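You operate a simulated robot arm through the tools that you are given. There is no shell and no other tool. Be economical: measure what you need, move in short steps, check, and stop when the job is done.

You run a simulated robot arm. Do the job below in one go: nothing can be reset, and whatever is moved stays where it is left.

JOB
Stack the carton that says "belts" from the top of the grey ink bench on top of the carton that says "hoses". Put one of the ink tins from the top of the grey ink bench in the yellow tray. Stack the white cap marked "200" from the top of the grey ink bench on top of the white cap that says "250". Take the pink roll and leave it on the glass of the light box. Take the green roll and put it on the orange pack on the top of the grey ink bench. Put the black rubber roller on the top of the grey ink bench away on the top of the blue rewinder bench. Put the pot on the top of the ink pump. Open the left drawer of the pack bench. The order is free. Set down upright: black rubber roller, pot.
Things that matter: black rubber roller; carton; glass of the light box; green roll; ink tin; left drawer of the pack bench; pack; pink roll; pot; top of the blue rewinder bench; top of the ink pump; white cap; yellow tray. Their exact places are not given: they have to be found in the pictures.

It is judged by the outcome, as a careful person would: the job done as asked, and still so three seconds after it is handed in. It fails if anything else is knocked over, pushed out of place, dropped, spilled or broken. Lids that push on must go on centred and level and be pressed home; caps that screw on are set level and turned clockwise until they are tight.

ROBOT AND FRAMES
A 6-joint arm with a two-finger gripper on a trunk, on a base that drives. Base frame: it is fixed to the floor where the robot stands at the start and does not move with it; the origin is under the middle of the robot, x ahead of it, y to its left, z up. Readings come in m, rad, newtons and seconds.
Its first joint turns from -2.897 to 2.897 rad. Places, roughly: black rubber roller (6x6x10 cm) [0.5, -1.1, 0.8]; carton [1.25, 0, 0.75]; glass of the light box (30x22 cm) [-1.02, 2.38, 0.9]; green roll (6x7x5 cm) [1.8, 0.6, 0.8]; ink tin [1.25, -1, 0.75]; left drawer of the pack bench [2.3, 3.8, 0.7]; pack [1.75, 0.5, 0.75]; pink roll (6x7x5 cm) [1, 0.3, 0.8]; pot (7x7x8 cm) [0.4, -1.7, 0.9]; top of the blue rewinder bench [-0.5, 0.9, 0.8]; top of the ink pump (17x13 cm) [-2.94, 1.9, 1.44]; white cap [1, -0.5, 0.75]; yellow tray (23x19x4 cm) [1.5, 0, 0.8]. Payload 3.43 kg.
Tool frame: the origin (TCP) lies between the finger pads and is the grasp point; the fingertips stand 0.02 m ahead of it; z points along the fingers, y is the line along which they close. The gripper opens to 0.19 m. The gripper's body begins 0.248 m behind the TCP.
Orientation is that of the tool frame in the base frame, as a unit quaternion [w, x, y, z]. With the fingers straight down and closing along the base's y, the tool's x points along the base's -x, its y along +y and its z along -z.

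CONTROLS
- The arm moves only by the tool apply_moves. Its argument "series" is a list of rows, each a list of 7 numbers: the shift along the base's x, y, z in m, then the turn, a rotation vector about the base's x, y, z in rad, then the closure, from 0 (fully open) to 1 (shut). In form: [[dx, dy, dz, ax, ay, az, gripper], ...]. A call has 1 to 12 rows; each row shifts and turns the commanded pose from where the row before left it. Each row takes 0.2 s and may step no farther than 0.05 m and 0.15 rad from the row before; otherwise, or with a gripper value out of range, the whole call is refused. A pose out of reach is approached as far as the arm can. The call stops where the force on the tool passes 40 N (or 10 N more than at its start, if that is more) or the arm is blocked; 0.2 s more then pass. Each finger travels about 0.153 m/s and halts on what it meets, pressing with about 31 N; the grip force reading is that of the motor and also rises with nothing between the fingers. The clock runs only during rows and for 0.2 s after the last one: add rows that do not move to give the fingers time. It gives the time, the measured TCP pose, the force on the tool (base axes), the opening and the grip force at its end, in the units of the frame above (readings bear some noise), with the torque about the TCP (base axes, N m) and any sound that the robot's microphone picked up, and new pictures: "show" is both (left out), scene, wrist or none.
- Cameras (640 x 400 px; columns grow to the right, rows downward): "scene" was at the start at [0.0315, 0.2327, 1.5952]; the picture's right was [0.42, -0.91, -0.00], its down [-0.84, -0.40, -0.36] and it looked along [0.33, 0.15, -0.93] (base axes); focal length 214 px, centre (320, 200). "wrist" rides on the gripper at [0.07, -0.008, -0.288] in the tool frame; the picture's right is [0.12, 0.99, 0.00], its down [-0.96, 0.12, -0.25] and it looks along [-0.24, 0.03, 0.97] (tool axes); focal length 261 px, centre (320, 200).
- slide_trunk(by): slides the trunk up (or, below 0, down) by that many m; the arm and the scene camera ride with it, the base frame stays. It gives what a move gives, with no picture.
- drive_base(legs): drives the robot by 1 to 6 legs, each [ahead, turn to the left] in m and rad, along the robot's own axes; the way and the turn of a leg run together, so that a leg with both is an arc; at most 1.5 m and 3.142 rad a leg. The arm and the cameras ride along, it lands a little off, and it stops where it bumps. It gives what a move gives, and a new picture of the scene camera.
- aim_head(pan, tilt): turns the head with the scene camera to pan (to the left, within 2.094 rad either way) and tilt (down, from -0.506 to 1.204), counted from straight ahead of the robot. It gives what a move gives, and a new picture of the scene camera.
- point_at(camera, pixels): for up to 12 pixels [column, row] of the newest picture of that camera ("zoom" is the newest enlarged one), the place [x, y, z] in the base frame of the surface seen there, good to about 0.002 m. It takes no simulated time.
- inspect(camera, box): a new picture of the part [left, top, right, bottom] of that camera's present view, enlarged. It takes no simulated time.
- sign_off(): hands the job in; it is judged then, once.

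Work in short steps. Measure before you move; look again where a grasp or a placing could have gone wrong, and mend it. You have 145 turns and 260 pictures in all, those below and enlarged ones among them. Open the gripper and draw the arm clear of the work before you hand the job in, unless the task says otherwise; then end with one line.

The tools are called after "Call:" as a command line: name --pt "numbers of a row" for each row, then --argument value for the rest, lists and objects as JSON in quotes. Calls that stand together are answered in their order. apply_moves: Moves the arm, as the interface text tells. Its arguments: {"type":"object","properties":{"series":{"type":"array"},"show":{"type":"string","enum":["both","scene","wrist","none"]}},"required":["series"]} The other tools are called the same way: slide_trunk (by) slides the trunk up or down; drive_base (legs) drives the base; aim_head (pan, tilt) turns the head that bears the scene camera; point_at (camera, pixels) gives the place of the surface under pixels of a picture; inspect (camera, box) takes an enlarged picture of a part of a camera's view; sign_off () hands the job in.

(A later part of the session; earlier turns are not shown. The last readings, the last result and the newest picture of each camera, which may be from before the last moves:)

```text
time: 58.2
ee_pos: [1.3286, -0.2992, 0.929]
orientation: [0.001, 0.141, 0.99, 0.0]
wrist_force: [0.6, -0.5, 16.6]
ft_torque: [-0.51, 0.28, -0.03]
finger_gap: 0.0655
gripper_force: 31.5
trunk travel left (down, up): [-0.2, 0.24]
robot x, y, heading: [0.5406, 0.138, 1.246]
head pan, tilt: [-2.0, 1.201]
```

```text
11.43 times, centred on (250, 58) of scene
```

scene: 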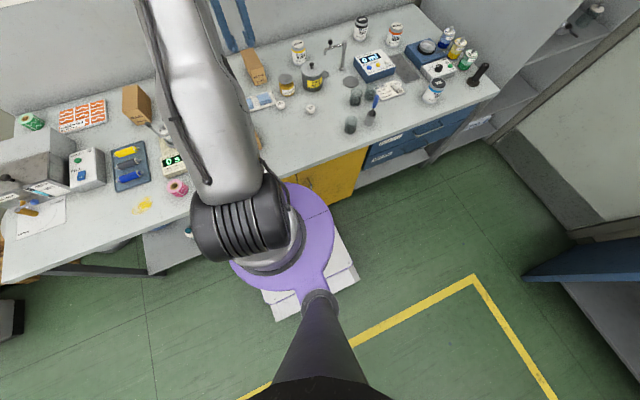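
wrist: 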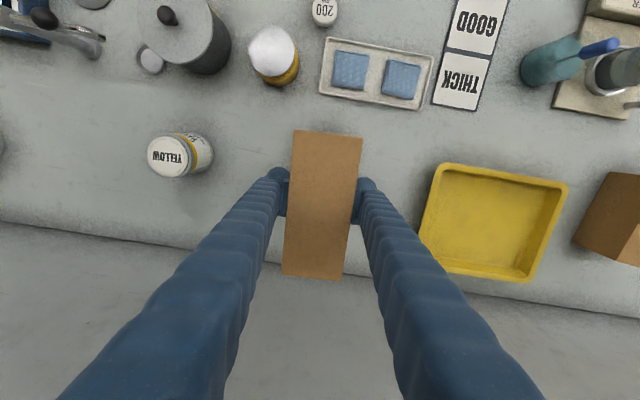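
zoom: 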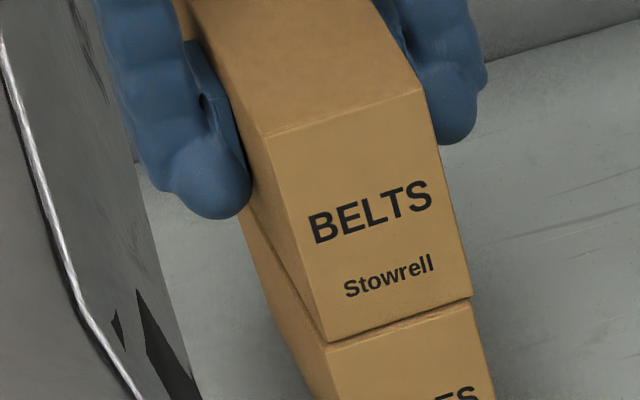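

Contact made and aligned. Release (open to about 0.115) and rise straight up.

Call:
apply_moves --pt "0 0 0.002 0 0 0 1" --pt "0 0 0 0 0 0 0.6" --pt "0 0 0 0 0 0 0.45" --pt "0 0 0 0 0 0 0.45" --pt "0 0 0.03 0 0 0 0.45" --pt "0 0 0.05 0 0 0 0.45" --pt "0 0 0.05 0 0 0 0.45" --pt "-0.02 0.03 0.0 0 0 0 0.45" --show "none"

Call:
inspect --camera "scene" --box '[200, 10, 360, 110]'

```text
time: 60.0
ee_pos: [1.3087, -0.27, 1.0598]
orientation: [-0.001, 0.142, 0.99, 0.0]
wrist_force: [0.8, -0.2, -0.8]
ft_torque: [0.01, 0.03, -0.02]
finger_gap: 0.1044
gripper_force: 0.0
trunk travel left (down, up): [-0.2, 0.24]
robot x, y, heading: [0.54, 0.1383, 1.249]
head pan, tilt: [-2.0, 1.201]
```

```text
4.00 times, centred on (280, 60) of scene
```

zoom: 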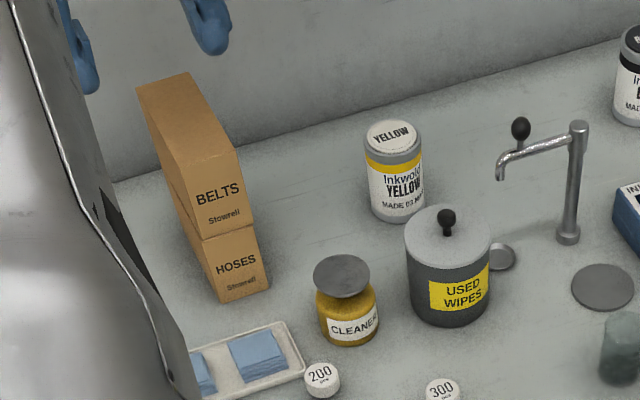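

Stacked well. Next the 200 cap near (1.065,-0.258): move above it and look.

Call:
apply_moves --pt "-0.045 0.0 0.0 0 0 0 0.6" --pt "-0.045 0.002 0.0 0 0 0 0.6" --pt "-0.045 0.002 0 0 0 0 0.6" --pt "-0.045 0.002 -0.01 0 0 0 0.6" --pt "-0.045 0.002 -0.02 0 0 0 0.6" --pt "-0.015 0.002 -0.03 0 0 0 0.6" --pt "0 0 0 0 0 0 0.6" --show "wrist"

Call:
inspect --camera "wrist" --box '[220, 110, 420, 235]'

```text
time: 61.6
ee_pos: [1.0705, -0.2602, 0.9972]
orientation: [-0.001, 0.142, 0.99, 0.0]
wrist_force: [1.0, -0.6, 1.2]
ft_torque: [0.05, 0.07, 0.01]
finger_gap: 0.0762
gripper_force: 0.1
trunk travel left (down, up): [-0.2, 0.24]
robot x, y, heading: [0.5364, 0.1418, 1.245]
head pan, tilt: [-2.0, 1.201]
```

wrist: 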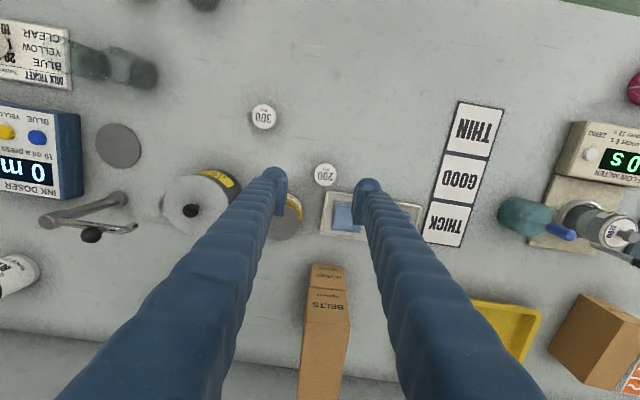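

```text
3.20 times, centred on (320, 172) of wrist
```

zoom: 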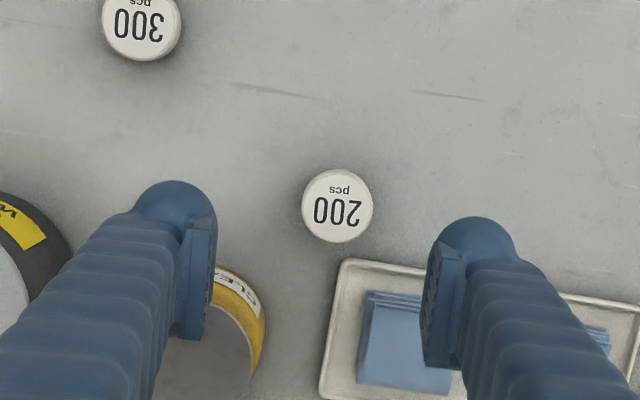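

I measure the cap's rim and the tray's edge.

Call:
point_at --camera "zoom" --pixels '[[306, 205], [369, 208], [338, 172], [338, 238], [338, 207], [345, 261], [400, 262], [332, 300], [265, 300], [250, 275]]'

Call:
point_at --camera "wrist" --pixels '[[26, 58], [140, 68], [205, 4], [120, 145], [90, 235]]'

```text
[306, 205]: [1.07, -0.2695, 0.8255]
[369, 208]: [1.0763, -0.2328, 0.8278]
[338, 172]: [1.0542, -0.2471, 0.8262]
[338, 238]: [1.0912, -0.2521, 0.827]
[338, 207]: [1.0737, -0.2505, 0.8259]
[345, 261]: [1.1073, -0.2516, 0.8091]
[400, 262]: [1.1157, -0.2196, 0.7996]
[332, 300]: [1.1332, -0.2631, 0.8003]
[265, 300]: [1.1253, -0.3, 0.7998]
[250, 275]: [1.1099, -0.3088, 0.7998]
```

```text
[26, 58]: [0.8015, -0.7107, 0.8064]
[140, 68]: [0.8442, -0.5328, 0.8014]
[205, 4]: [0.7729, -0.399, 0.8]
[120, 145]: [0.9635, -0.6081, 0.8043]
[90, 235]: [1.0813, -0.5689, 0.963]
```

Cap centre (1.073,-0.251), Ø38 mm. Narrow the fingers, descend to TCP z 0.827, slightly toward me to clear the sponge tray, and grip.

Call:
apply_moves --pt "-0.003 0.011 0 0 0 0 0.68" --pt "0 0 -0.045 0 0 0 0.68" --pt "0 0 -0.045 0 0 0 0.68" --pt "0 0 -0.04 0 0 0 0.68" --pt "0 0 -0.03 0 0 0 0.68" --pt "0 0 -0.01 0 0 0 0.68" --pt "0 0 0 0 0 0 0.68" --show "wrist"

```text
time: 63.2
ee_pos: [1.0682, -0.2481, 0.8293]
orientation: [-0.001, 0.142, 0.99, 0.001]
wrist_force: [0.0, -0.5, -0.2]
ft_torque: [-0.01, 0.02, 0.02]
finger_gap: 0.0605
gripper_force: 0.0
trunk travel left (down, up): [-0.2, 0.24]
robot x, y, heading: [0.5411, 0.1376, 1.253]
head pan, tilt: [-2.0, 1.201]
```

wrist: 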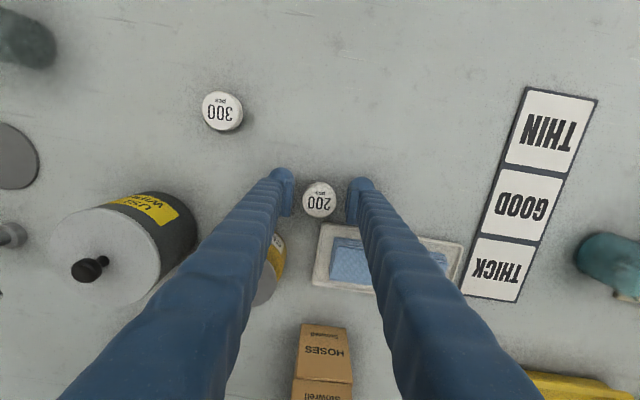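

Call:
apply_moves --pt "0 0 -0.003 0 0 0 0.72" --pt "0 0 0 0 0 0 1" --pt "0 0 0 0 0 0 1" --pt "0 0 0 0 0 0 1" --pt "0 0 0.01 0 0 0 1" --pt "0 0 0.02 0 0 0 1" --pt "0 0 0.04 0 0 0 1" --pt "0 0 0 0 0 0 1" --show "wrist"

```text
time: 65.0
ee_pos: [1.0659, -0.2465, 0.8961]
orientation: [0.0, 0.142, 0.99, 0.0]
wrist_force: [-0.3, 0.5, 0.8]
ft_torque: [-0.04, -0.08, -0.03]
finger_gap: 0.0358
gripper_force: 31.3
trunk travel left (down, up): [-0.2, 0.24]
robot x, y, heading: [0.54, 0.1396, 1.243]
head pan, tilt: [-2.0, 1.201]
```

wrist: 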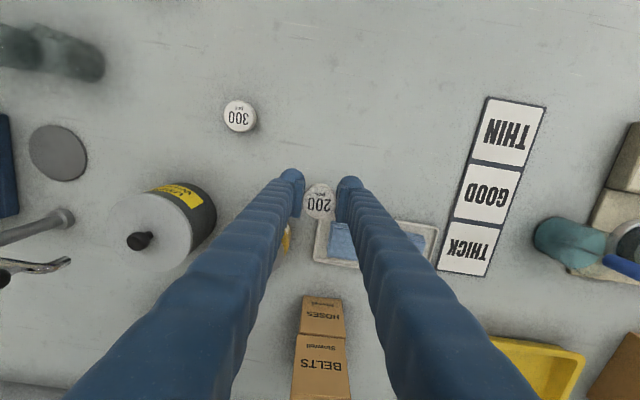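

Cap gripped. Now I look closely at the 250 cap from the scene camera.

Call:
inspect --camera "scene" --box '[330, 30, 490, 130]'

```text
4.00 times, centred on (410, 80) of scene
```

zoom: 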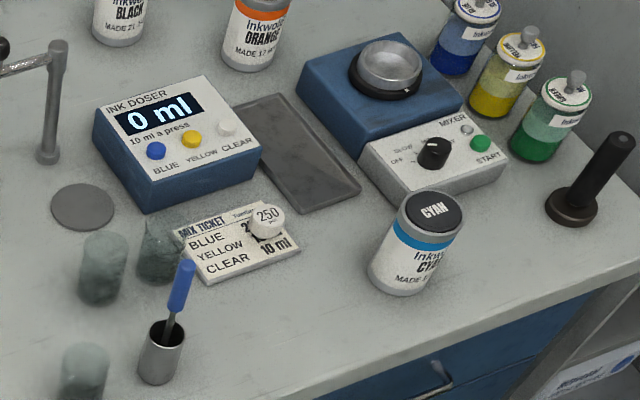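

Call:
point_at --camera "zoom" --pixels '[[253, 213], [283, 210], [267, 204], [268, 222], [267, 213], [245, 182], [150, 208], [433, 210], [410, 212], [455, 208], [160, 225], [180, 270]]'

```text
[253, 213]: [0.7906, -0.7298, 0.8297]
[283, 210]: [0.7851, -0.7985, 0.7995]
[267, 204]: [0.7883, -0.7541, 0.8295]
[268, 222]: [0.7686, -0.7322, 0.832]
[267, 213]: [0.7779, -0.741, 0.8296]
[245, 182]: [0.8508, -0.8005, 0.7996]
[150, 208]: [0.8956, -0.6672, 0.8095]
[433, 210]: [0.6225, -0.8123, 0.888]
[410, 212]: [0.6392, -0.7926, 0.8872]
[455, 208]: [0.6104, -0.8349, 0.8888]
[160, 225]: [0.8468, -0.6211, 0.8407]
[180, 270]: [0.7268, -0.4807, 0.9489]
```

250 cap centre ≈(0.777,-0.743), top 0.830. Lift and carry the 200 cap above it.

Call:
apply_moves --pt "0 0 0.045 0 0 0 1" --pt "0 0 0.045 0 0 0 1" --pt "0 0 0.04 0 0 0 1" --pt "-0.0246 -0.041 0 0 0 0 1" --pt "-0.0246 -0.041 0 0 0 0 1" --pt "-0.0246 -0.041 0 0 0 0 1" --pt "-0.0246 -0.041 0 0 0 0 1" --pt "-0.0246 -0.041 0 0 0 0 1" --pt "-0.0246 -0.041 0 0 0 0 1" --show "none"

Call:
apply_moves --pt "-0.0246 -0.041 0 0 0 0 1" --pt "-0.0246 -0.041 0 0 0 0 1" --pt "-0.0246 -0.041 0 0 0 0 1" --pt "-0.0246 -0.041 0 0 0 0 1" --pt "-0.0246 -0.041 0 0 0 0 1" --pt "-0.0246 -0.041 0 0 0 0 1" --pt "0 0 0 0 0 0 1" --show "wrist"

Call:
inspect --camera "wrist" --box '[240, 130, 400, 230]'

```text
time: 67.0
ee_pos: [0.918, -0.4975, 1.0238]
orientation: [0.0, 0.142, 0.99, 0.001]
wrist_force: [0.9, -0.5, 0.0]
ft_torque: [0.08, -0.04, 0.01]
finger_gap: 0.0358
gripper_force: 30.7
trunk travel left (down, up): [-0.2, 0.24]
robot x, y, heading: [0.5388, 0.1391, 1.246]
head pan, tilt: [-2.0, 1.201]
```

```text
time: 68.6
ee_pos: [0.7723, -0.7402, 1.0278]
orientation: [-0.001, 0.142, 0.99, 0.0]
wrist_force: [0.2, -0.7, 0.1]
ft_torque: [0.01, -0.03, 0.03]
finger_gap: 0.0356
gripper_force: 30.9
trunk travel left (down, up): [-0.2, 0.24]
robot x, y, heading: [0.537, 0.1377, 1.243]
head pan, tilt: [-2.0, 1.201]
```

wrist: 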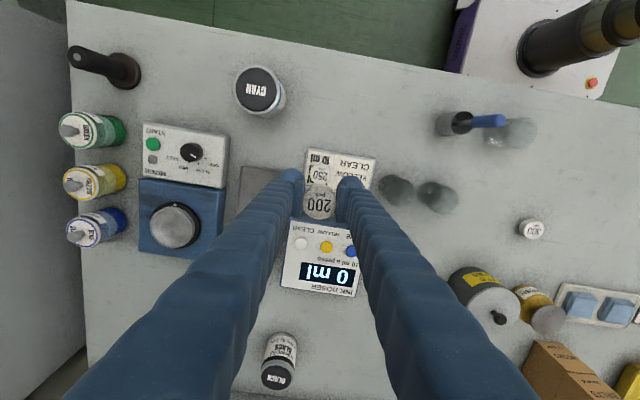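

```text
4.00 times, centred on (320, 180) of wrist
```

zoom: 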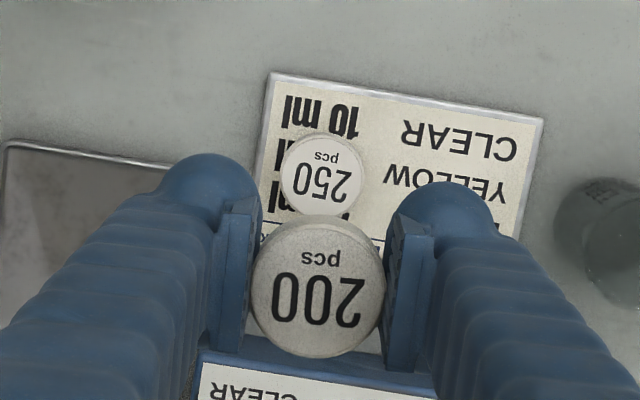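

I measure both cap centres in the zoom.

Call:
point_at --camera "zoom" --pixels '[[284, 172], [359, 178], [323, 138], [322, 174], [254, 290], [378, 294], [316, 228], [317, 290], [316, 352]]'

```text
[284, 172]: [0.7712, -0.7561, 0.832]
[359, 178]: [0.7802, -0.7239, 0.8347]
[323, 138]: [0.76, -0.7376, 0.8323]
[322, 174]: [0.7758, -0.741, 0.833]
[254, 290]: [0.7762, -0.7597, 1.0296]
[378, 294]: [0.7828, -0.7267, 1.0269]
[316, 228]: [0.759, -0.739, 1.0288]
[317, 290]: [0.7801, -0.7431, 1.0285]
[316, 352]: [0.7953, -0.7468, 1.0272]
```

Shift (-0.003,+0.002), lower 0.163, then creep.

Call:
apply_moves --pt "-0.003 0.002 -0.03 0 0 0 1" --pt "0 0 -0.045 0 0 0 1" --pt "0 0 -0.045 0 0 0 1" --pt "0 0 -0.03 0 0 0 1" --pt "0 0 -0.011 0 0 0 1" --pt "0 0 0 0 0 0 1" --show "none"

Call:
apply_moves --pt "0 0 -0.002 0 0 0 1" --pt "0 0 -0.002 0 0 0 1" --pt "0 0 0 0 0 0 1" --show "none"

Call:
inspect --camera "scene" --box '[360, 65, 430, 110]'

```text
time: 70.0
ee_pos: [0.7683, -0.7392, 0.8635]
orientation: [0.0, 0.142, 0.99, 0.001]
wrist_force: [0.6, 0.6, -0.8]
ft_torque: [-0.02, -0.03, -0.02]
finger_gap: 0.0358
gripper_force: 30.4
trunk travel left (down, up): [-0.2, 0.24]
robot x, y, heading: [0.5421, 0.1417, 1.242]
head pan, tilt: [-2.0, 1.201]
```

```text
time: 70.8
ee_pos: [0.7689, -0.7394, 0.8601]
orientation: [0.0, 0.142, 0.99, 0.001]
wrist_force: [-0.4, 0.7, -0.3]
ft_torque: [0.0, 0.01, 0.0]
finger_gap: 0.0356
gripper_force: 31.0
trunk travel left (down, up): [-0.2, 0.24]
robot x, y, heading: [0.5404, 0.1407, 1.242]
head pan, tilt: [-2.0, 1.201]
```

```text
8.89 times, centred on (395, 88) of scene
```

zoom: 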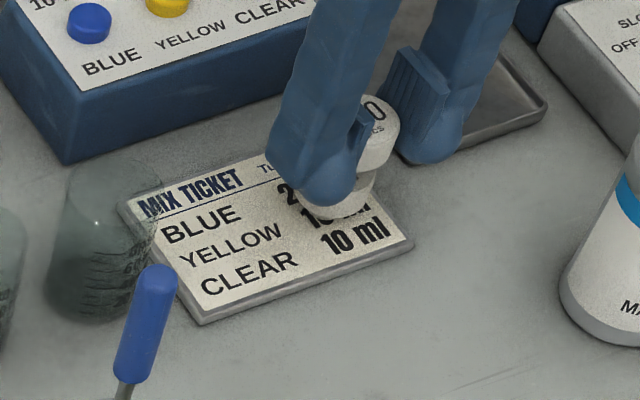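

Creep further until a contact force shows.

Call:
apply_moves --pt "0 0 -0.001 0 0 0 1" --pt "0 0 -0.001 0 0 0 1" --pt "0 0 -0.001 0 0 0 1" --pt "0 0 0 0 0 0 1" --show "none"

```text
time: 71.8
ee_pos: [0.7671, -0.7389, 0.8572]
orientation: [-0.001, 0.142, 0.99, 0.001]
wrist_force: [0.7, -0.7, -0.1]
ft_torque: [-0.01, 0.01, -0.01]
finger_gap: 0.0359
gripper_force: 31.1
trunk travel left (down, up): [-0.2, 0.24]
robot x, y, heading: [0.5425, 0.1419, 1.247]
head pan, tilt: [-2.0, 1.201]
```

Call:
apply_moves --pt "0 0 -0.001 0 0 0 1" --pt "0 0 -0.001 0 0 0 1" --pt "0 0 0 0 0 0 1" --show "none"

```text
time: 72.6
ee_pos: [0.7675, -0.7383, 0.8569]
orientation: [0.0, 0.142, 0.99, 0.0]
wrist_force: [-0.7, 0.1, 11.9]
ft_torque: [0.01, 0.0, 0.02]
finger_gap: 0.0355
gripper_force: 30.9
trunk travel left (down, up): [-0.2, 0.24]
robot x, y, heading: [0.5406, 0.137, 1.246]
head pan, tilt: [-2.0, 1.201]
```

Contact at 12 N. Release and rise.

Call:
apply_moves --pt "0 0 0.001 0 0 0 1" --pt "0 0 0 0 0 0 0.75" --pt "0 0 0 0 0 0 0.65" --pt "0 0 0 0 0 0 0.65" --pt "0 0 0.03 0 0 0 0.65" --pt "0 0 0.05 0 0 0 0.65" --pt "0 0 0.05 0 0 0 0.65" --pt "0 0 0.05 0 0 0 0.65" --show "none"

Call:
inspect --camera "scene" --box '[360, 65, 430, 110]'

```text
time: 74.4
ee_pos: [0.7657, -0.7352, 1.0374]
orientation: [0.0, 0.142, 0.99, 0.001]
wrist_force: [0.5, -0.3, -0.2]
ft_torque: [-0.04, 0.01, 0.01]
finger_gap: 0.0664
gripper_force: 0.1
trunk travel left (down, up): [-0.2, 0.24]
robot x, y, heading: [0.545, 0.1404, 1.24]
head pan, tilt: [-2.0, 1.201]
```

```text
8.89 times, centred on (395, 88) of scene
```

zoom: 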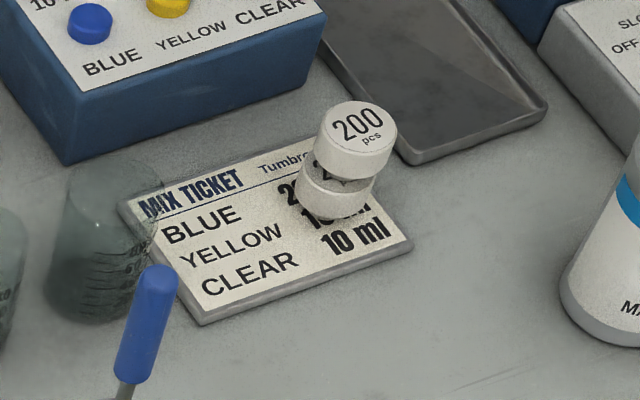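

Stack is good. The cyan tin at ≈(0.624,-0.812) is reachable from here and so is the tray; move above it and look.

Call:
apply_moves --pt "-0.0355 -0.019 0 0 0 0 0.4" --pt "-0.0355 -0.019 0 0 0 0 0.4" --pt "-0.0355 -0.019 0 0 0 0 0.4" --pt "-0.0355 -0.019 0 0 0 0 0.4" --pt "0 0 0 0 0 0 0.4" --show "wrist"

Call:
inspect --camera "wrist" --box '[220, 100, 420, 225]'

```text
time: 75.6
ee_pos: [0.6233, -0.808, 1.0325]
orientation: [-0.001, 0.141, 0.99, 0.002]
wrist_force: [-0.9, -0.3, -1.2]
ft_torque: [0.1, -0.14, 0.01]
finger_gap: 0.1141
gripper_force: 0.1
out of reach, approached as far as the arm can: row 4
trunk travel left (down, up): [-0.2, 0.24]
robot x, y, heading: [0.5375, 0.1387, 1.253]
head pan, tilt: [-2.0, 1.201]
```

wrist: 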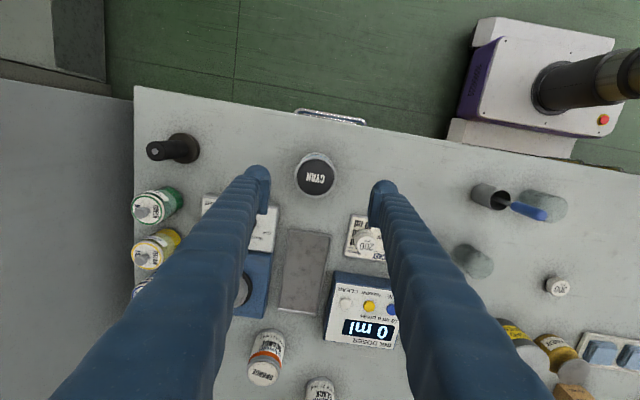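

```text
3.20 times, centred on (320, 162) of wrist
```

zoom: 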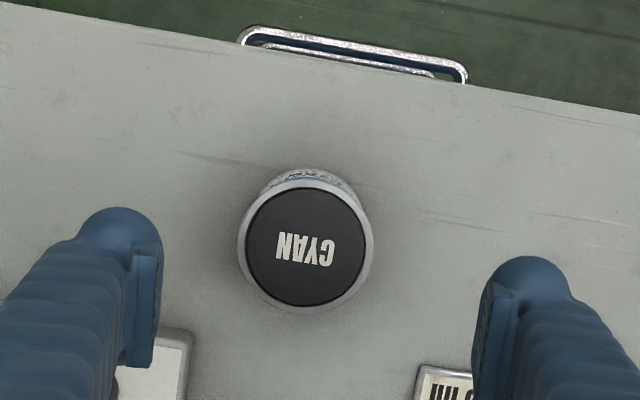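

Just at the reach limit. I measure the tin, pull the tool back 0.2 along the bench, then reverse the base 0.2 m.

Call:
point_at --camera "zoom" --pixels '[[240, 245], [372, 245], [306, 182], [306, 308], [306, 245], [190, 350], [418, 370]]'

Call:
apply_moves --pt "0.0164 0.0465 0.0 0 0 0 0.4" --pt "0.0164 0.0465 0.0 0 0 0 0.4" --pt "0.0164 0.0465 0 0 0 0 0.4" --pt "0.0164 0.0465 0 0 0 0 0.4" --show "none"

Call:
drive_base --legs '[[-0.2, 0.0]]'

```text
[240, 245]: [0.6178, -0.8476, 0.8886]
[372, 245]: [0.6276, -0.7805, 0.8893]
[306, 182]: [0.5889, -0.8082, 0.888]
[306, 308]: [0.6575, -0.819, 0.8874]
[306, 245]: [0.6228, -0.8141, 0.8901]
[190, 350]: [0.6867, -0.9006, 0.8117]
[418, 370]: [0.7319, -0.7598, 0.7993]
```

```text
time: 76.6
ee_pos: [0.6907, -0.6201, 1.0369]
orientation: [0.0, 0.141, 0.99, -0.001]
wrist_force: [-0.1, 0.6, -0.2]
ft_torque: [-0.22, -0.13, -0.04]
finger_gap: 0.1136
gripper_force: 0.0
trunk travel left (down, up): [-0.2, 0.24]
robot x, y, heading: [0.5386, 0.1371, 1.243]
head pan, tilt: [-2.0, 1.201]
```

```text
time: 78.6
ee_pos: [0.6268, -0.8111, 1.0344]
orientation: [0.0, 0.143, 0.99, 0.001]
wrist_force: [0.4, -0.1, -0.7]
ft_torque: [0.0, 0.0, -0.01]
finger_gap: 0.1141
gripper_force: 0.1
trunk travel left (down, up): [-0.2, 0.24]
robot x, y, heading: [0.4765, -0.0499, 1.244]
head pan, tilt: [-2.0, 1.201]
```

scene: 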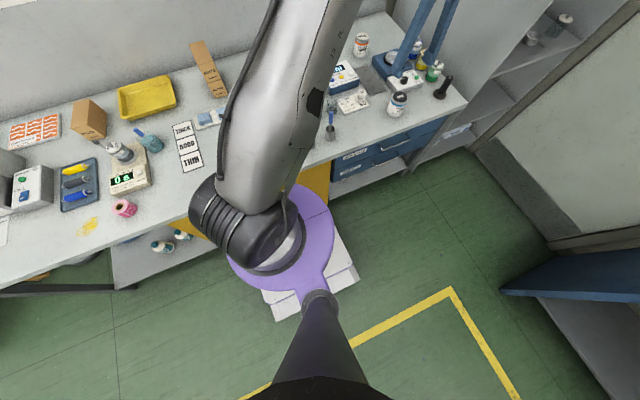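

Over the tin. Descend to TCP 0.848 and grip, then small lift.

Call:
apply_moves --pt "-0.004 -0.003 -0.04 0 0 0 0.42" --pt "0 0 -0.045 0 0 0 0.42" --pt "0 0 -0.045 0 0 0 0.42" --pt "0 0 -0.04 0 0 0 0.42" --pt "0 0 -0.016 0 0 0 0.42" --pt "0 0 0 0 0 0 0.6" --pt "0 0 0 0 0 0 1" --pt "0 0 0 0 0 0 1" --pt "0 0 0 0 0 0 1" --pt "0 0 0.01 0 0 0 1" --pt "0 0 0.02 0 0 0 1" --pt "0 0 0.02 0 0 0 1" --show "wrist"

```text
time: 81.2
ee_pos: [0.6209, -0.8143, 0.8979]
orientation: [-0.001, 0.143, 0.99, 0.001]
wrist_force: [-0.4, 0.9, -4.4]
ft_torque: [-0.02, 0.01, 0.04]
finger_gap: 0.0731
gripper_force: 31.2
trunk travel left (down, up): [-0.2, 0.24]
robot x, y, heading: [0.4723, -0.0535, 1.244]
head pan, tilt: [-2.0, 1.201]
```

wrist: 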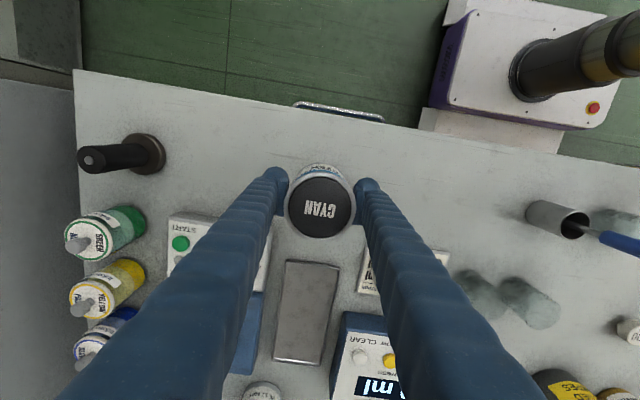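

Tin held. Lift to 1.07 and carry it to in front of me.

Call:
apply_moves --pt "0 0 0.045 0 0 0 1" --pt "0 0 0.045 0 0 0 1" --pt "0 0 0.045 0 0 0 1" --pt "0 0 0.04 0 0 0 1" --pt "0.022 0.044 0 0 0 0 1" --pt "0.022 0.044 0 0 0 0 1" --pt "0.022 0.044 0 0 0 0 1" --pt "0.022 0.044 0 0 0 0 1" --pt "0.022 0.044 0 0 0 0 1" --pt "0.022 0.044 0 0 0 0 1" --pt "0.022 0.044 0 0 0 0 1" --pt "0.022 0.044 0 0 0 0 1" --show "none"

Call:
apply_moves --pt "0.03 0.038 0 0 0 0 1" --pt "0.03 0.038 0 0 0 0 1" --pt "0.03 0.038 0 0 0 0 1" --pt "0.03 0.038 0 0 0 0 1" --pt "0.03 0.038 0 0 0 0 1" --pt "0.03 0.038 0 0 0 0 1" --pt "0.03 0.038 0 0 0 0 1" --show "none"

Call:
drive_base --legs '[[0.35, 0.0]]'

```text
time: 83.8
ee_pos: [0.7975, -0.4608, 1.0725]
orientation: [-0.001, 0.143, 0.99, 0.0]
wrist_force: [-0.1, 0.8, -4.4]
ft_torque: [-0.03, 0.01, 0.06]
finger_gap: 0.0733
gripper_force: 31.5
trunk travel left (down, up): [-0.2, 0.24]
robot x, y, heading: [0.4767, -0.0481, 1.246]
head pan, tilt: [-2.0, 1.201]
```

```text
time: 85.4
ee_pos: [1.0079, -0.1932, 1.0732]
orientation: [-0.001, 0.142, 0.99, 0.001]
wrist_force: [0.2, 1.1, -3.6]
ft_torque: [-0.06, -0.01, -0.02]
finger_gap: 0.0731
gripper_force: 30.4
trunk travel left (down, up): [-0.2, 0.24]
robot x, y, heading: [0.4761, -0.0478, 1.247]
head pan, tilt: [-2.0, 1.201]
```

```text
time: 88.3
ee_pos: [1.1209, 0.1418, 1.0729]
orientation: [0.0, 0.142, 0.99, 0.0]
wrist_force: [0.4, 0.5, -4.1]
ft_torque: [-0.06, 0.01, 0.0]
finger_gap: 0.073
gripper_force: 30.7
trunk travel left (down, up): [-0.2, 0.24]
robot x, y, heading: [0.5871, 0.2857, 1.249]
head pan, tilt: [-2.0, 1.201]
```

scene: 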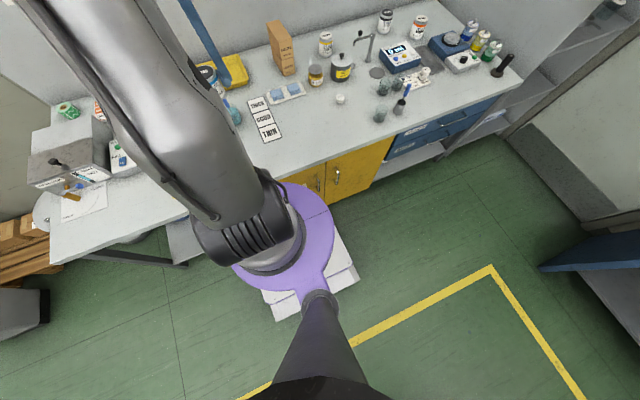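

Carry the tin over the tray.

Call:
apply_moves --pt "0.0424 -0.0185 0 0 0 0 1" --pt "0.0424 -0.0185 0 0 0 0 1" --pt "0.0424 -0.0185 0 0 0 0 1" --pt "0.0424 -0.0185 0 0 0 0 1" --pt "0.0424 -0.0185 0 0 0 0 1" --pt "0.0424 -0.0185 0 0 0 0 1" --pt "0.0424 -0.0185 0 0 0 0 1" --pt "0.0424 -0.0185 0 0 0 0 1" --pt "0 0 0 0 0 0 1" --show "wrist"

```text
time: 90.3
ee_pos: [1.4613, -0.0054, 1.0721]
orientation: [-0.001, 0.141, 0.99, 0.0]
wrist_force: [1.4, -0.5, -5.9]
ft_torque: [0.01, 0.15, -0.01]
finger_gap: 0.0731
gripper_force: 31.2
trunk travel left (down, up): [-0.2, 0.24]
robot x, y, heading: [0.5895, 0.2854, 1.252]
head pan, tilt: [-2.0, 1.201]
```

wrist: 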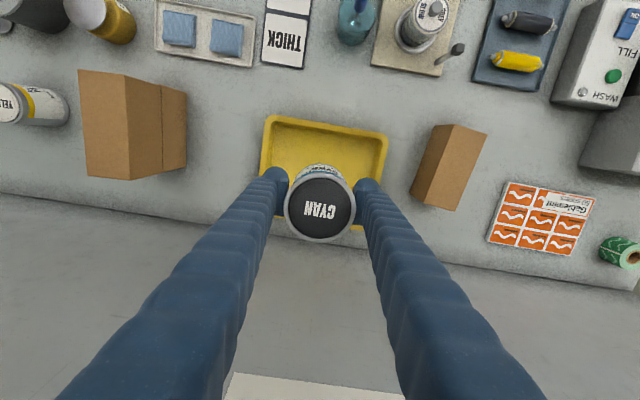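

Call:
apply_moves --pt "0 0 -0.045 0 0 0 1" --pt "0 0 -0.045 0 0 0 1" --pt "0 0 -0.045 0 0 0 1" --pt "0 0 -0.045 0 0 0 1" --pt "0 0 -0.03 0 0 0 1" --pt "0 0 -0.004 0 0 0 1" --pt "0 0 0 0 0 0 1" --show "none"

Call:
apply_moves --pt "0 0 -0.002 0 0 0 1" --pt "0 0 -0.002 0 0 0 1" --pt "0 0 0 0 0 0 1" --show "wrist"

```text
time: 91.9
ee_pos: [1.4609, -0.0053, 0.8599]
orientation: [-0.001, 0.141, 0.99, 0.0]
wrist_force: [-0.5, 0.6, -3.4]
ft_torque: [-0.02, -0.01, -0.02]
finger_gap: 0.0731
gripper_force: 31.0
trunk travel left (down, up): [-0.2, 0.24]
robot x, y, heading: [0.5913, 0.2848, 1.245]
head pan, tilt: [-2.0, 1.201]
```

```text
time: 92.7
ee_pos: [1.4621, -0.0062, 0.8568]
orientation: [-0.001, 0.142, 0.99, 0.0]
wrist_force: [0.2, -0.4, -4.4]
ft_torque: [-0.01, 0.04, 0.02]
finger_gap: 0.0731
gripper_force: 30.7
trunk travel left (down, up): [-0.2, 0.24]
robot x, y, heading: [0.5858, 0.2876, 1.247]
head pan, tilt: [-2.0, 1.201]
```

wrist: 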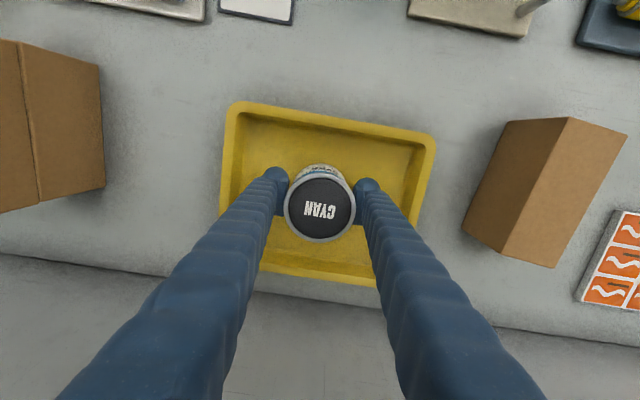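

Call:
apply_moves --pt "0 0 -0.0015 0 0 0 1" --pt "0 0 -0.0015 0 0 0 1" --pt "0 0 -0.0015 0 0 0 1" --pt "0 0 0 0 0 0 1" --show "none"

```text
time: 93.7
ee_pos: [1.4606, -0.0067, 0.8513]
orientation: [0.0, 0.142, 0.99, 0.0]
wrist_force: [-1.0, 0.5, 0.2]
ft_torque: [0.06, -0.02, 0.04]
finger_gap: 0.0731
gripper_force: 30.7
trunk travel left (down, up): [-0.2, 0.24]
robot x, y, heading: [0.5886, 0.2875, 1.245]
head pan, tilt: [-2.0, 1.201]
```

Contact (weight now carried). Release and rise.

Call:
apply_moves --pt "0 0 0 0 0 0 0.75" --pt "0 0 0 0 0 0 0.45" --pt "0 0 0 0 0 0 0.45" --pt "0 0 0.03 0 0 0 0.45" --pt "0 0 0.045 0 0 0 0.45" --pt "0 0 0.045 0 0 0 0.45" --pt "0 0 0.045 0 0 0 0.45" --pt "0 0 0.03 0 0 0 0.45" --show "wrist"

```text
time: 95.5
ee_pos: [1.462, -0.007, 1.0463]
orientation: [-0.001, 0.142, 0.99, 0.0]
wrist_force: [0.8, 0.6, -0.2]
ft_torque: [0.01, -0.05, -0.03]
finger_gap: 0.1045
gripper_force: 0.0
trunk travel left (down, up): [-0.2, 0.24]
robot x, y, heading: [0.5861, 0.2836, 1.246]
head pan, tilt: [-2.0, 1.201]
```

wrist: 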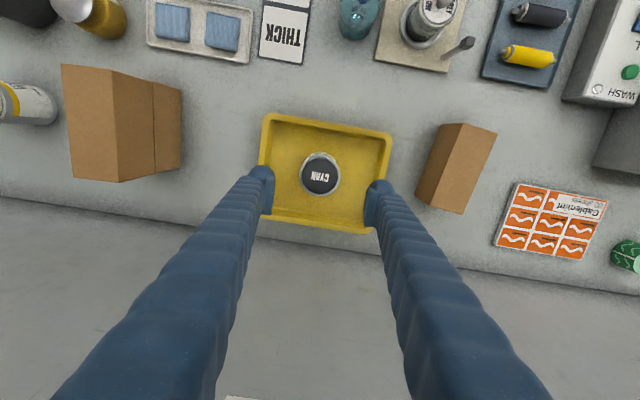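

Tin is in the tray. Drive ahead 0.62 m for the green roll and the pack.

Call:
drive_base --legs '[[0.62, -0.015]]'

Call:
aim_head --pan -1.2 --tilt 1.0

Call:
inspect --camera "wrist" --box '[220, 100, 480, 262]'

```text
time: 100.2
ee_pos: [1.6649, 0.5823, 1.0459]
orientation: [-0.001, 0.146, 0.989, 0.0]
wrist_force: [0.0, 0.1, 0.3]
ft_torque: [-0.03, 0.05, 0.0]
finger_gap: 0.1045
gripper_force: 0.0
trunk travel left (down, up): [-0.2, 0.24]
robot x, y, heading: [0.7926, 0.8825, 1.233]
head pan, tilt: [-2.0, 1.201]
```

scene: 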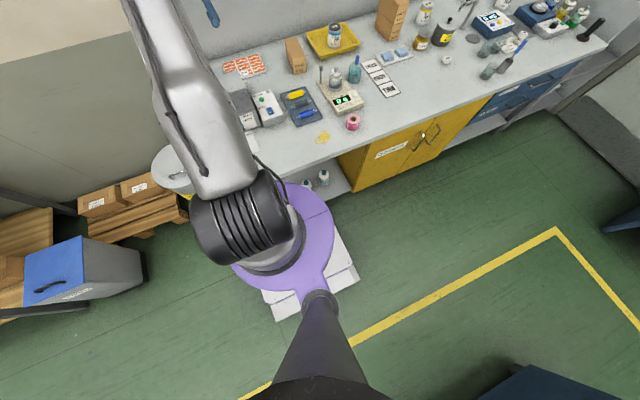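

```text
time: 101.3
ee_pos: [1.6642, 0.5829, 1.0475]
orientation: [-0.001, 0.146, 0.989, 0.0]
wrist_force: [0.3, 0.3, 0.5]
ft_torque: [-0.01, -0.01, 0.03]
finger_gap: 0.1047
gripper_force: 0.0
trunk travel left (down, up): [-0.2, 0.24]
robot x, y, heading: [0.7954, 0.8829, 1.236]
head pan, tilt: [-1.201, 1.0]
```

scene: 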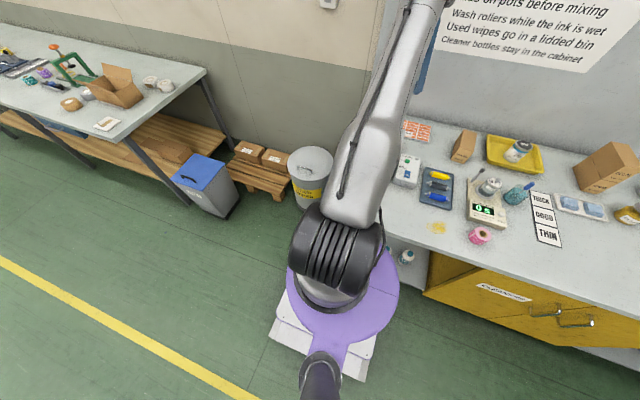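

```text
2.46 times, centred on (350, 181) of wrist
```

zoom: 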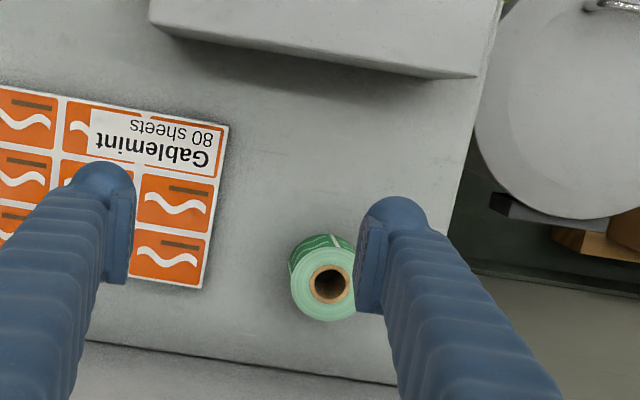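

Call:
point_at --camera "zoom" --pixels '[[300, 290], [355, 262], [325, 316], [312, 270], [325, 238], [225, 130], [200, 288], [160, 200], [330, 260], [5, 90]]'

Call:
point_at --camera "wrist" --pixels '[[305, 155], [235, 140], [300, 210], [345, 200], [358, 210]]'

```text
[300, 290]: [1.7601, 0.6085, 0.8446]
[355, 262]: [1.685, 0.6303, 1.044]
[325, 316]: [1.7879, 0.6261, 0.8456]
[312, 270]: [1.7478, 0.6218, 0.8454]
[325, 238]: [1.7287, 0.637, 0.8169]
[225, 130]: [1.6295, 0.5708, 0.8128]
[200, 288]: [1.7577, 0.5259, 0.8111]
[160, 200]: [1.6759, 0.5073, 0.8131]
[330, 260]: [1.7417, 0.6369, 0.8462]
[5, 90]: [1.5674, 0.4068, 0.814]
```

```text
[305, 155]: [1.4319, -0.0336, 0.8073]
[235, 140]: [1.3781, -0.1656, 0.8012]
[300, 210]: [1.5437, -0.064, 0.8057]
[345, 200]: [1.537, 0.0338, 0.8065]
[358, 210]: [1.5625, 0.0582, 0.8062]
```

Green roll centre ≈(1.762,0.639), top 0.845 – slightly beyond reach with a vertical tool, so I tilt the fingers outward 0.2 rad and move above it.

Call:
apply_moves --pt "0 0 0 -0.0245 -0.097 0 0.45" --pt "0 0 0 -0.0245 -0.097 0 0.45" --pt "0.025 0.014 -0.02 0 0 0 0.45" --pt "0.025 0.014 -0.02 0 0 0 0.45" --pt "0.025 0.014 -0.02 0 0 0 0.45" --pt "0.0225 0.0145 -0.02 0 0 0 0.45" --pt "0 0 -0.04 0 0 0 0.45" --pt "0 0 0 0 0 0 0.45" --show "wrist"

Call:
inspect --camera "wrist" --box '[220, 120, 420, 245]'

```text
time: 103.1
ee_pos: [1.7621, 0.6382, 0.9256]
orientation: [0.099, 0.146, 0.984, -0.01]
wrist_force: [-0.4, -0.8, 0.6]
ft_torque: [0.02, -0.01, -0.01]
finger_gap: 0.1045
gripper_force: 0.0
trunk travel left (down, up): [-0.2, 0.24]
robot x, y, heading: [0.7929, 0.8838, 1.238]
head pan, tilt: [-1.201, 1.0]
```

wrist: 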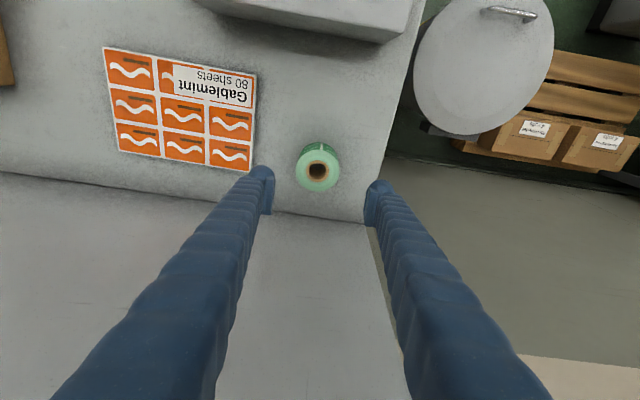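

```text
3.20 times, centred on (320, 182) of wrist
```

zoom: 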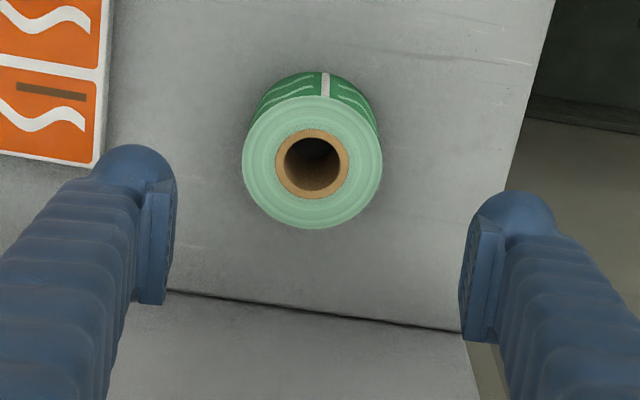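

Call:
point_at --camera "zoom" --pixels '[[246, 165], [378, 165], [312, 100], [312, 224], [300, 310], [330, 298], [98, 160]]'

Call:
point_at --camera "wrist" --pixels '[[107, 50], [254, 77], [248, 170], [121, 152], [180, 115], [300, 300]]'

```text
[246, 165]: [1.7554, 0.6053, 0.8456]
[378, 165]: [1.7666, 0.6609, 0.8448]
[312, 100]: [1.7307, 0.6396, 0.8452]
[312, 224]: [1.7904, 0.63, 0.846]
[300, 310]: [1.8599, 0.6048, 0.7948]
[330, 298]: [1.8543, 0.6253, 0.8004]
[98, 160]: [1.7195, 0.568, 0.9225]
```

```text
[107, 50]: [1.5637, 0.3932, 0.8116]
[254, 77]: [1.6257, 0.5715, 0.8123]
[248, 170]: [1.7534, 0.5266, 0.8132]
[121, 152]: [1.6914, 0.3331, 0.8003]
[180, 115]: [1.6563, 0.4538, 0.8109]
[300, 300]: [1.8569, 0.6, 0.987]
```

Roll centre (1.761,0.634), Ø58 mm. Descend and grip.

Call:
apply_moves --pt "-0.001 -0.004 -0.03 0 0 0 0.5" --pt "0 0 -0.035 0 0 0 0.5" --pt "0 0 -0.029 0 0 0 0.5" --pt "0 0 0 0 0 0 0.7" --pt "0 0 0 0 0 0 1" --pt "0 0 0 0 0 0 1" --pt "0 0 0 0 0 0 1" --pt "0 0 0.01 0 0 0 1" --pt "0 0 0.02 0 0 0 1" --pt "0 0 0.03 0 0 0 1" --pt "0 0 0 0 0 0 1" --show "wrist"

```text
time: 105.5
ee_pos: [1.7617, 0.6368, 0.8949]
orientation: [0.099, 0.145, 0.984, -0.01]
wrist_force: [-0.4, -1.3, -0.4]
ft_torque: [-0.03, -0.01, 0.02]
finger_gap: 0.0557
gripper_force: 31.0
trunk travel left (down, up): [-0.2, 0.24]
robot x, y, heading: [0.7896, 0.8836, 1.235]
head pan, tilt: [-1.201, 1.0]
```

wrist: 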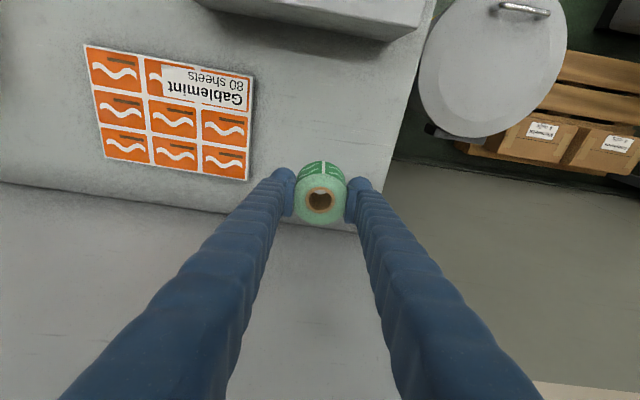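

Held upright. Move above the pack centre (1.659,0.456).

Call:
apply_moves --pt "-0.0205 -0.0362 0 0 0 0 1" --pt "-0.0205 -0.0362 0 0 0 0 1" --pt "-0.0205 -0.0362 0 0 0 0 1" --pt "-0.0205 -0.0362 0 0 0 0 1" --pt "-0.0205 -0.0362 0 0 0 0 1" --pt "0 0 -0.03 0 0 0 1" --pt "0 0 -0.012 0 0 0 1" --pt "0 0 0 0 0 0 1" --show "wrist"

Call:
inspect --camera "scene" --box '[370, 100, 470, 165]'

```text
time: 107.3
ee_pos: [1.6583, 0.4547, 0.8486]
orientation: [0.099, 0.146, 0.984, -0.01]
wrist_force: [0.0, -0.8, -1.1]
ft_torque: [0.01, 0.01, 0.01]
finger_gap: 0.0557
gripper_force: 30.9
trunk travel left (down, up): [-0.2, 0.24]
robot x, y, heading: [0.7912, 0.8831, 1.236]
head pan, tilt: [-1.201, 1.0]
```

wrist: 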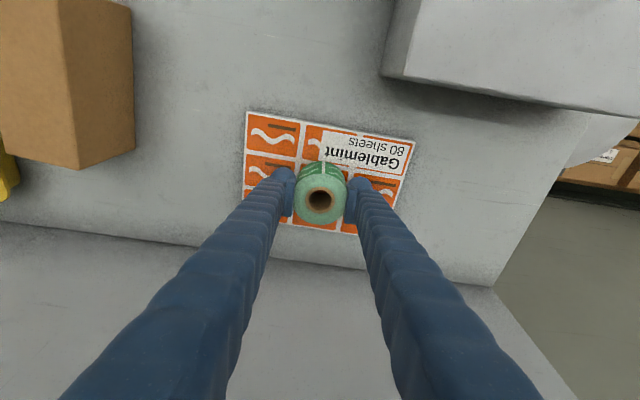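

```text
6.15 times, centred on (420, 132) of scene
```

zoom: 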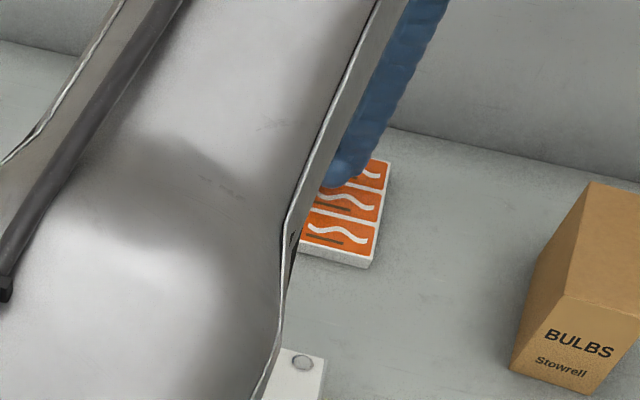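

Creep down to contact.

Call:
apply_moves --pt "0 0 -0.001 0 0 0 1" --pt "0 0 -0.001 0 0 0 1" --pt "0 0 -0.001 0 0 0 1" --pt "0 0 -0.001 0 0 0 1" --pt "0 0 0 0 0 0 1" --show "none"

```text
time: 108.5
ee_pos: [1.6575, 0.4546, 0.8458]
orientation: [0.099, 0.145, 0.984, -0.009]
wrist_force: [0.1, -0.1, -0.8]
ft_torque: [-0.02, -0.01, 0.0]
finger_gap: 0.0562
gripper_force: 30.4
trunk travel left (down, up): [-0.2, 0.24]
robot x, y, heading: [0.7927, 0.8832, 1.24]
head pan, tilt: [-1.201, 1.0]
```

Call:
apply_moves --pt "0 0 -0.001 0 0 0 1" --pt "0 0 -0.001 0 0 0 1" --pt "0 0 0 0 0 0 1" --show "none"

```text
time: 109.3
ee_pos: [1.6582, 0.4533, 0.8453]
orientation: [0.1, 0.145, 0.984, -0.01]
wrist_force: [-1.3, 2.2, 4.2]
ft_torque: [-0.02, 0.06, -0.02]
finger_gap: 0.056
gripper_force: 31.3
trunk travel left (down, up): [-0.2, 0.24]
robot x, y, heading: [0.7928, 0.8823, 1.245]
head pan, tilt: [-1.201, 1.0]
```

Contact. Release and rise.

Call:
apply_moves --pt "0 0 0 0 0 0 0.75" --pt "0 0 0 0 0 0 0.5" --pt "0 0 0 0 0 0 0.5" --pt "0 0 0.03 0 0 0 0.5" --pt "0 0 0.045 0 0 0 0.5" --pt "-0.02 0.02 0.04 0.0245 0.097 0 0.5" --pt "-0.02 0.02 0.04 0.0245 0.097 0 0.5" --pt "-0.02 0.02 0.03 0 0 0 0.5" --pt "0 0 0 0 0 0 0.5" --show "wrist"

```text
time: 111.3
ee_pos: [1.5981, 0.5132, 1.031]
orientation: [0.0, 0.146, 0.989, 0.001]
wrist_force: [-1.0, -0.2, 0.6]
ft_torque: [-0.07, -0.22, -0.01]
finger_gap: 0.0948
gripper_force: 0.1
trunk travel left (down, up): [-0.2, 0.24]
robot x, y, heading: [0.7929, 0.8817, 1.237]
head pan, tilt: [-1.201, 1.0]
```

wrist: 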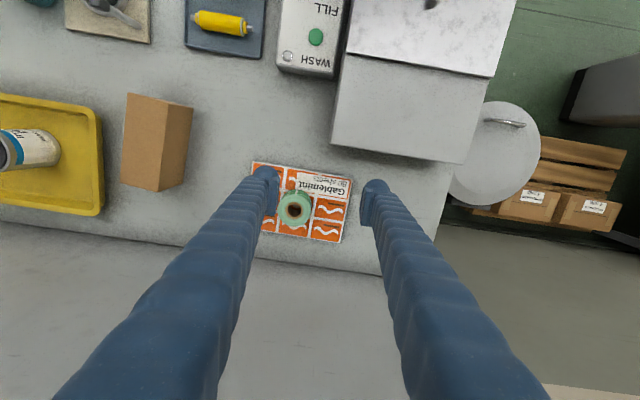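

Green roll is on the pack. Now I look toward the light box (-1.02,2.38) and rewinder bench.

Call:
aim_head --pan 1.21 --tilt 0.5

Call:
inspect --camera "scene" --box '[200, 80, 440, 230]'

Call:
aim_head --pan 0.4 --tilt 0.4

```text
time: 113.5
ee_pos: [1.5989, 0.5133, 1.0297]
orientation: [-0.001, 0.147, 0.989, -0.001]
wrist_force: [0.2, 0.1, 0.2]
ft_torque: [-0.03, 0.0, -0.02]
finger_gap: 0.0949
gripper_force: 0.1
trunk travel left (down, up): [-0.2, 0.24]
robot x, y, heading: [0.7943, 0.8828, 1.238]
head pan, tilt: [1.21, 0.499]
```

scene: 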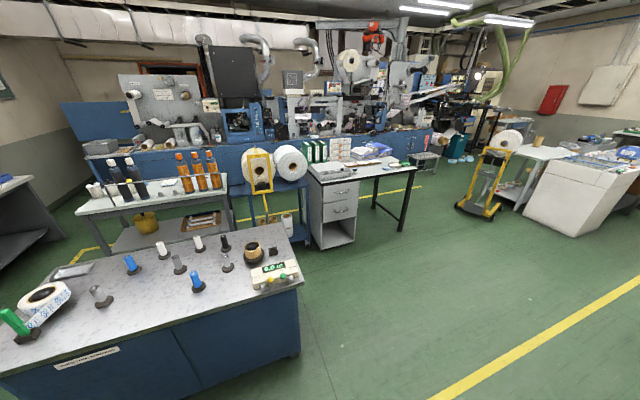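

```text
2.67 times, centred on (320, 155) of scene
```

zoom: 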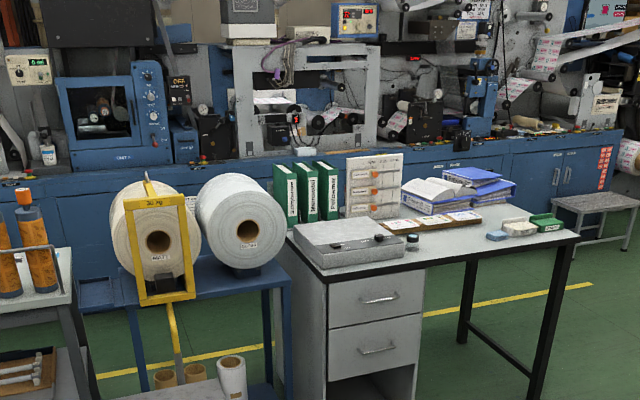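

```text
time: 114.7
ee_pos: [1.5992, 0.5128, 1.0299]
orientation: [0.0, 0.146, 0.989, 0.0]
wrist_force: [0.9, 0.0, 0.5]
ft_torque: [0.01, -0.03, -0.01]
finger_gap: 0.0946
gripper_force: 0.1
trunk travel left (down, up): [-0.2, 0.24]
robot x, y, heading: [0.7931, 0.8855, 1.238]
head pan, tilt: [0.4, 0.4]
```

scene: 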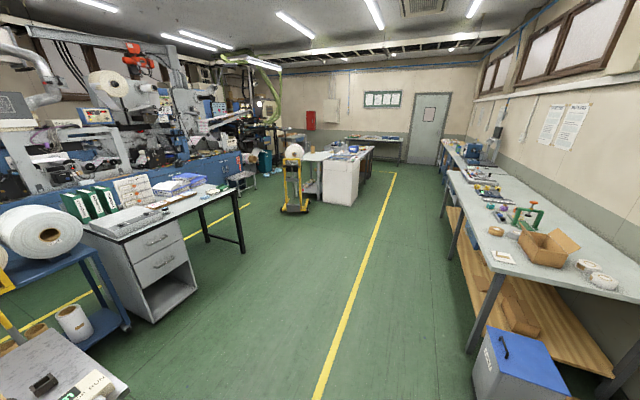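

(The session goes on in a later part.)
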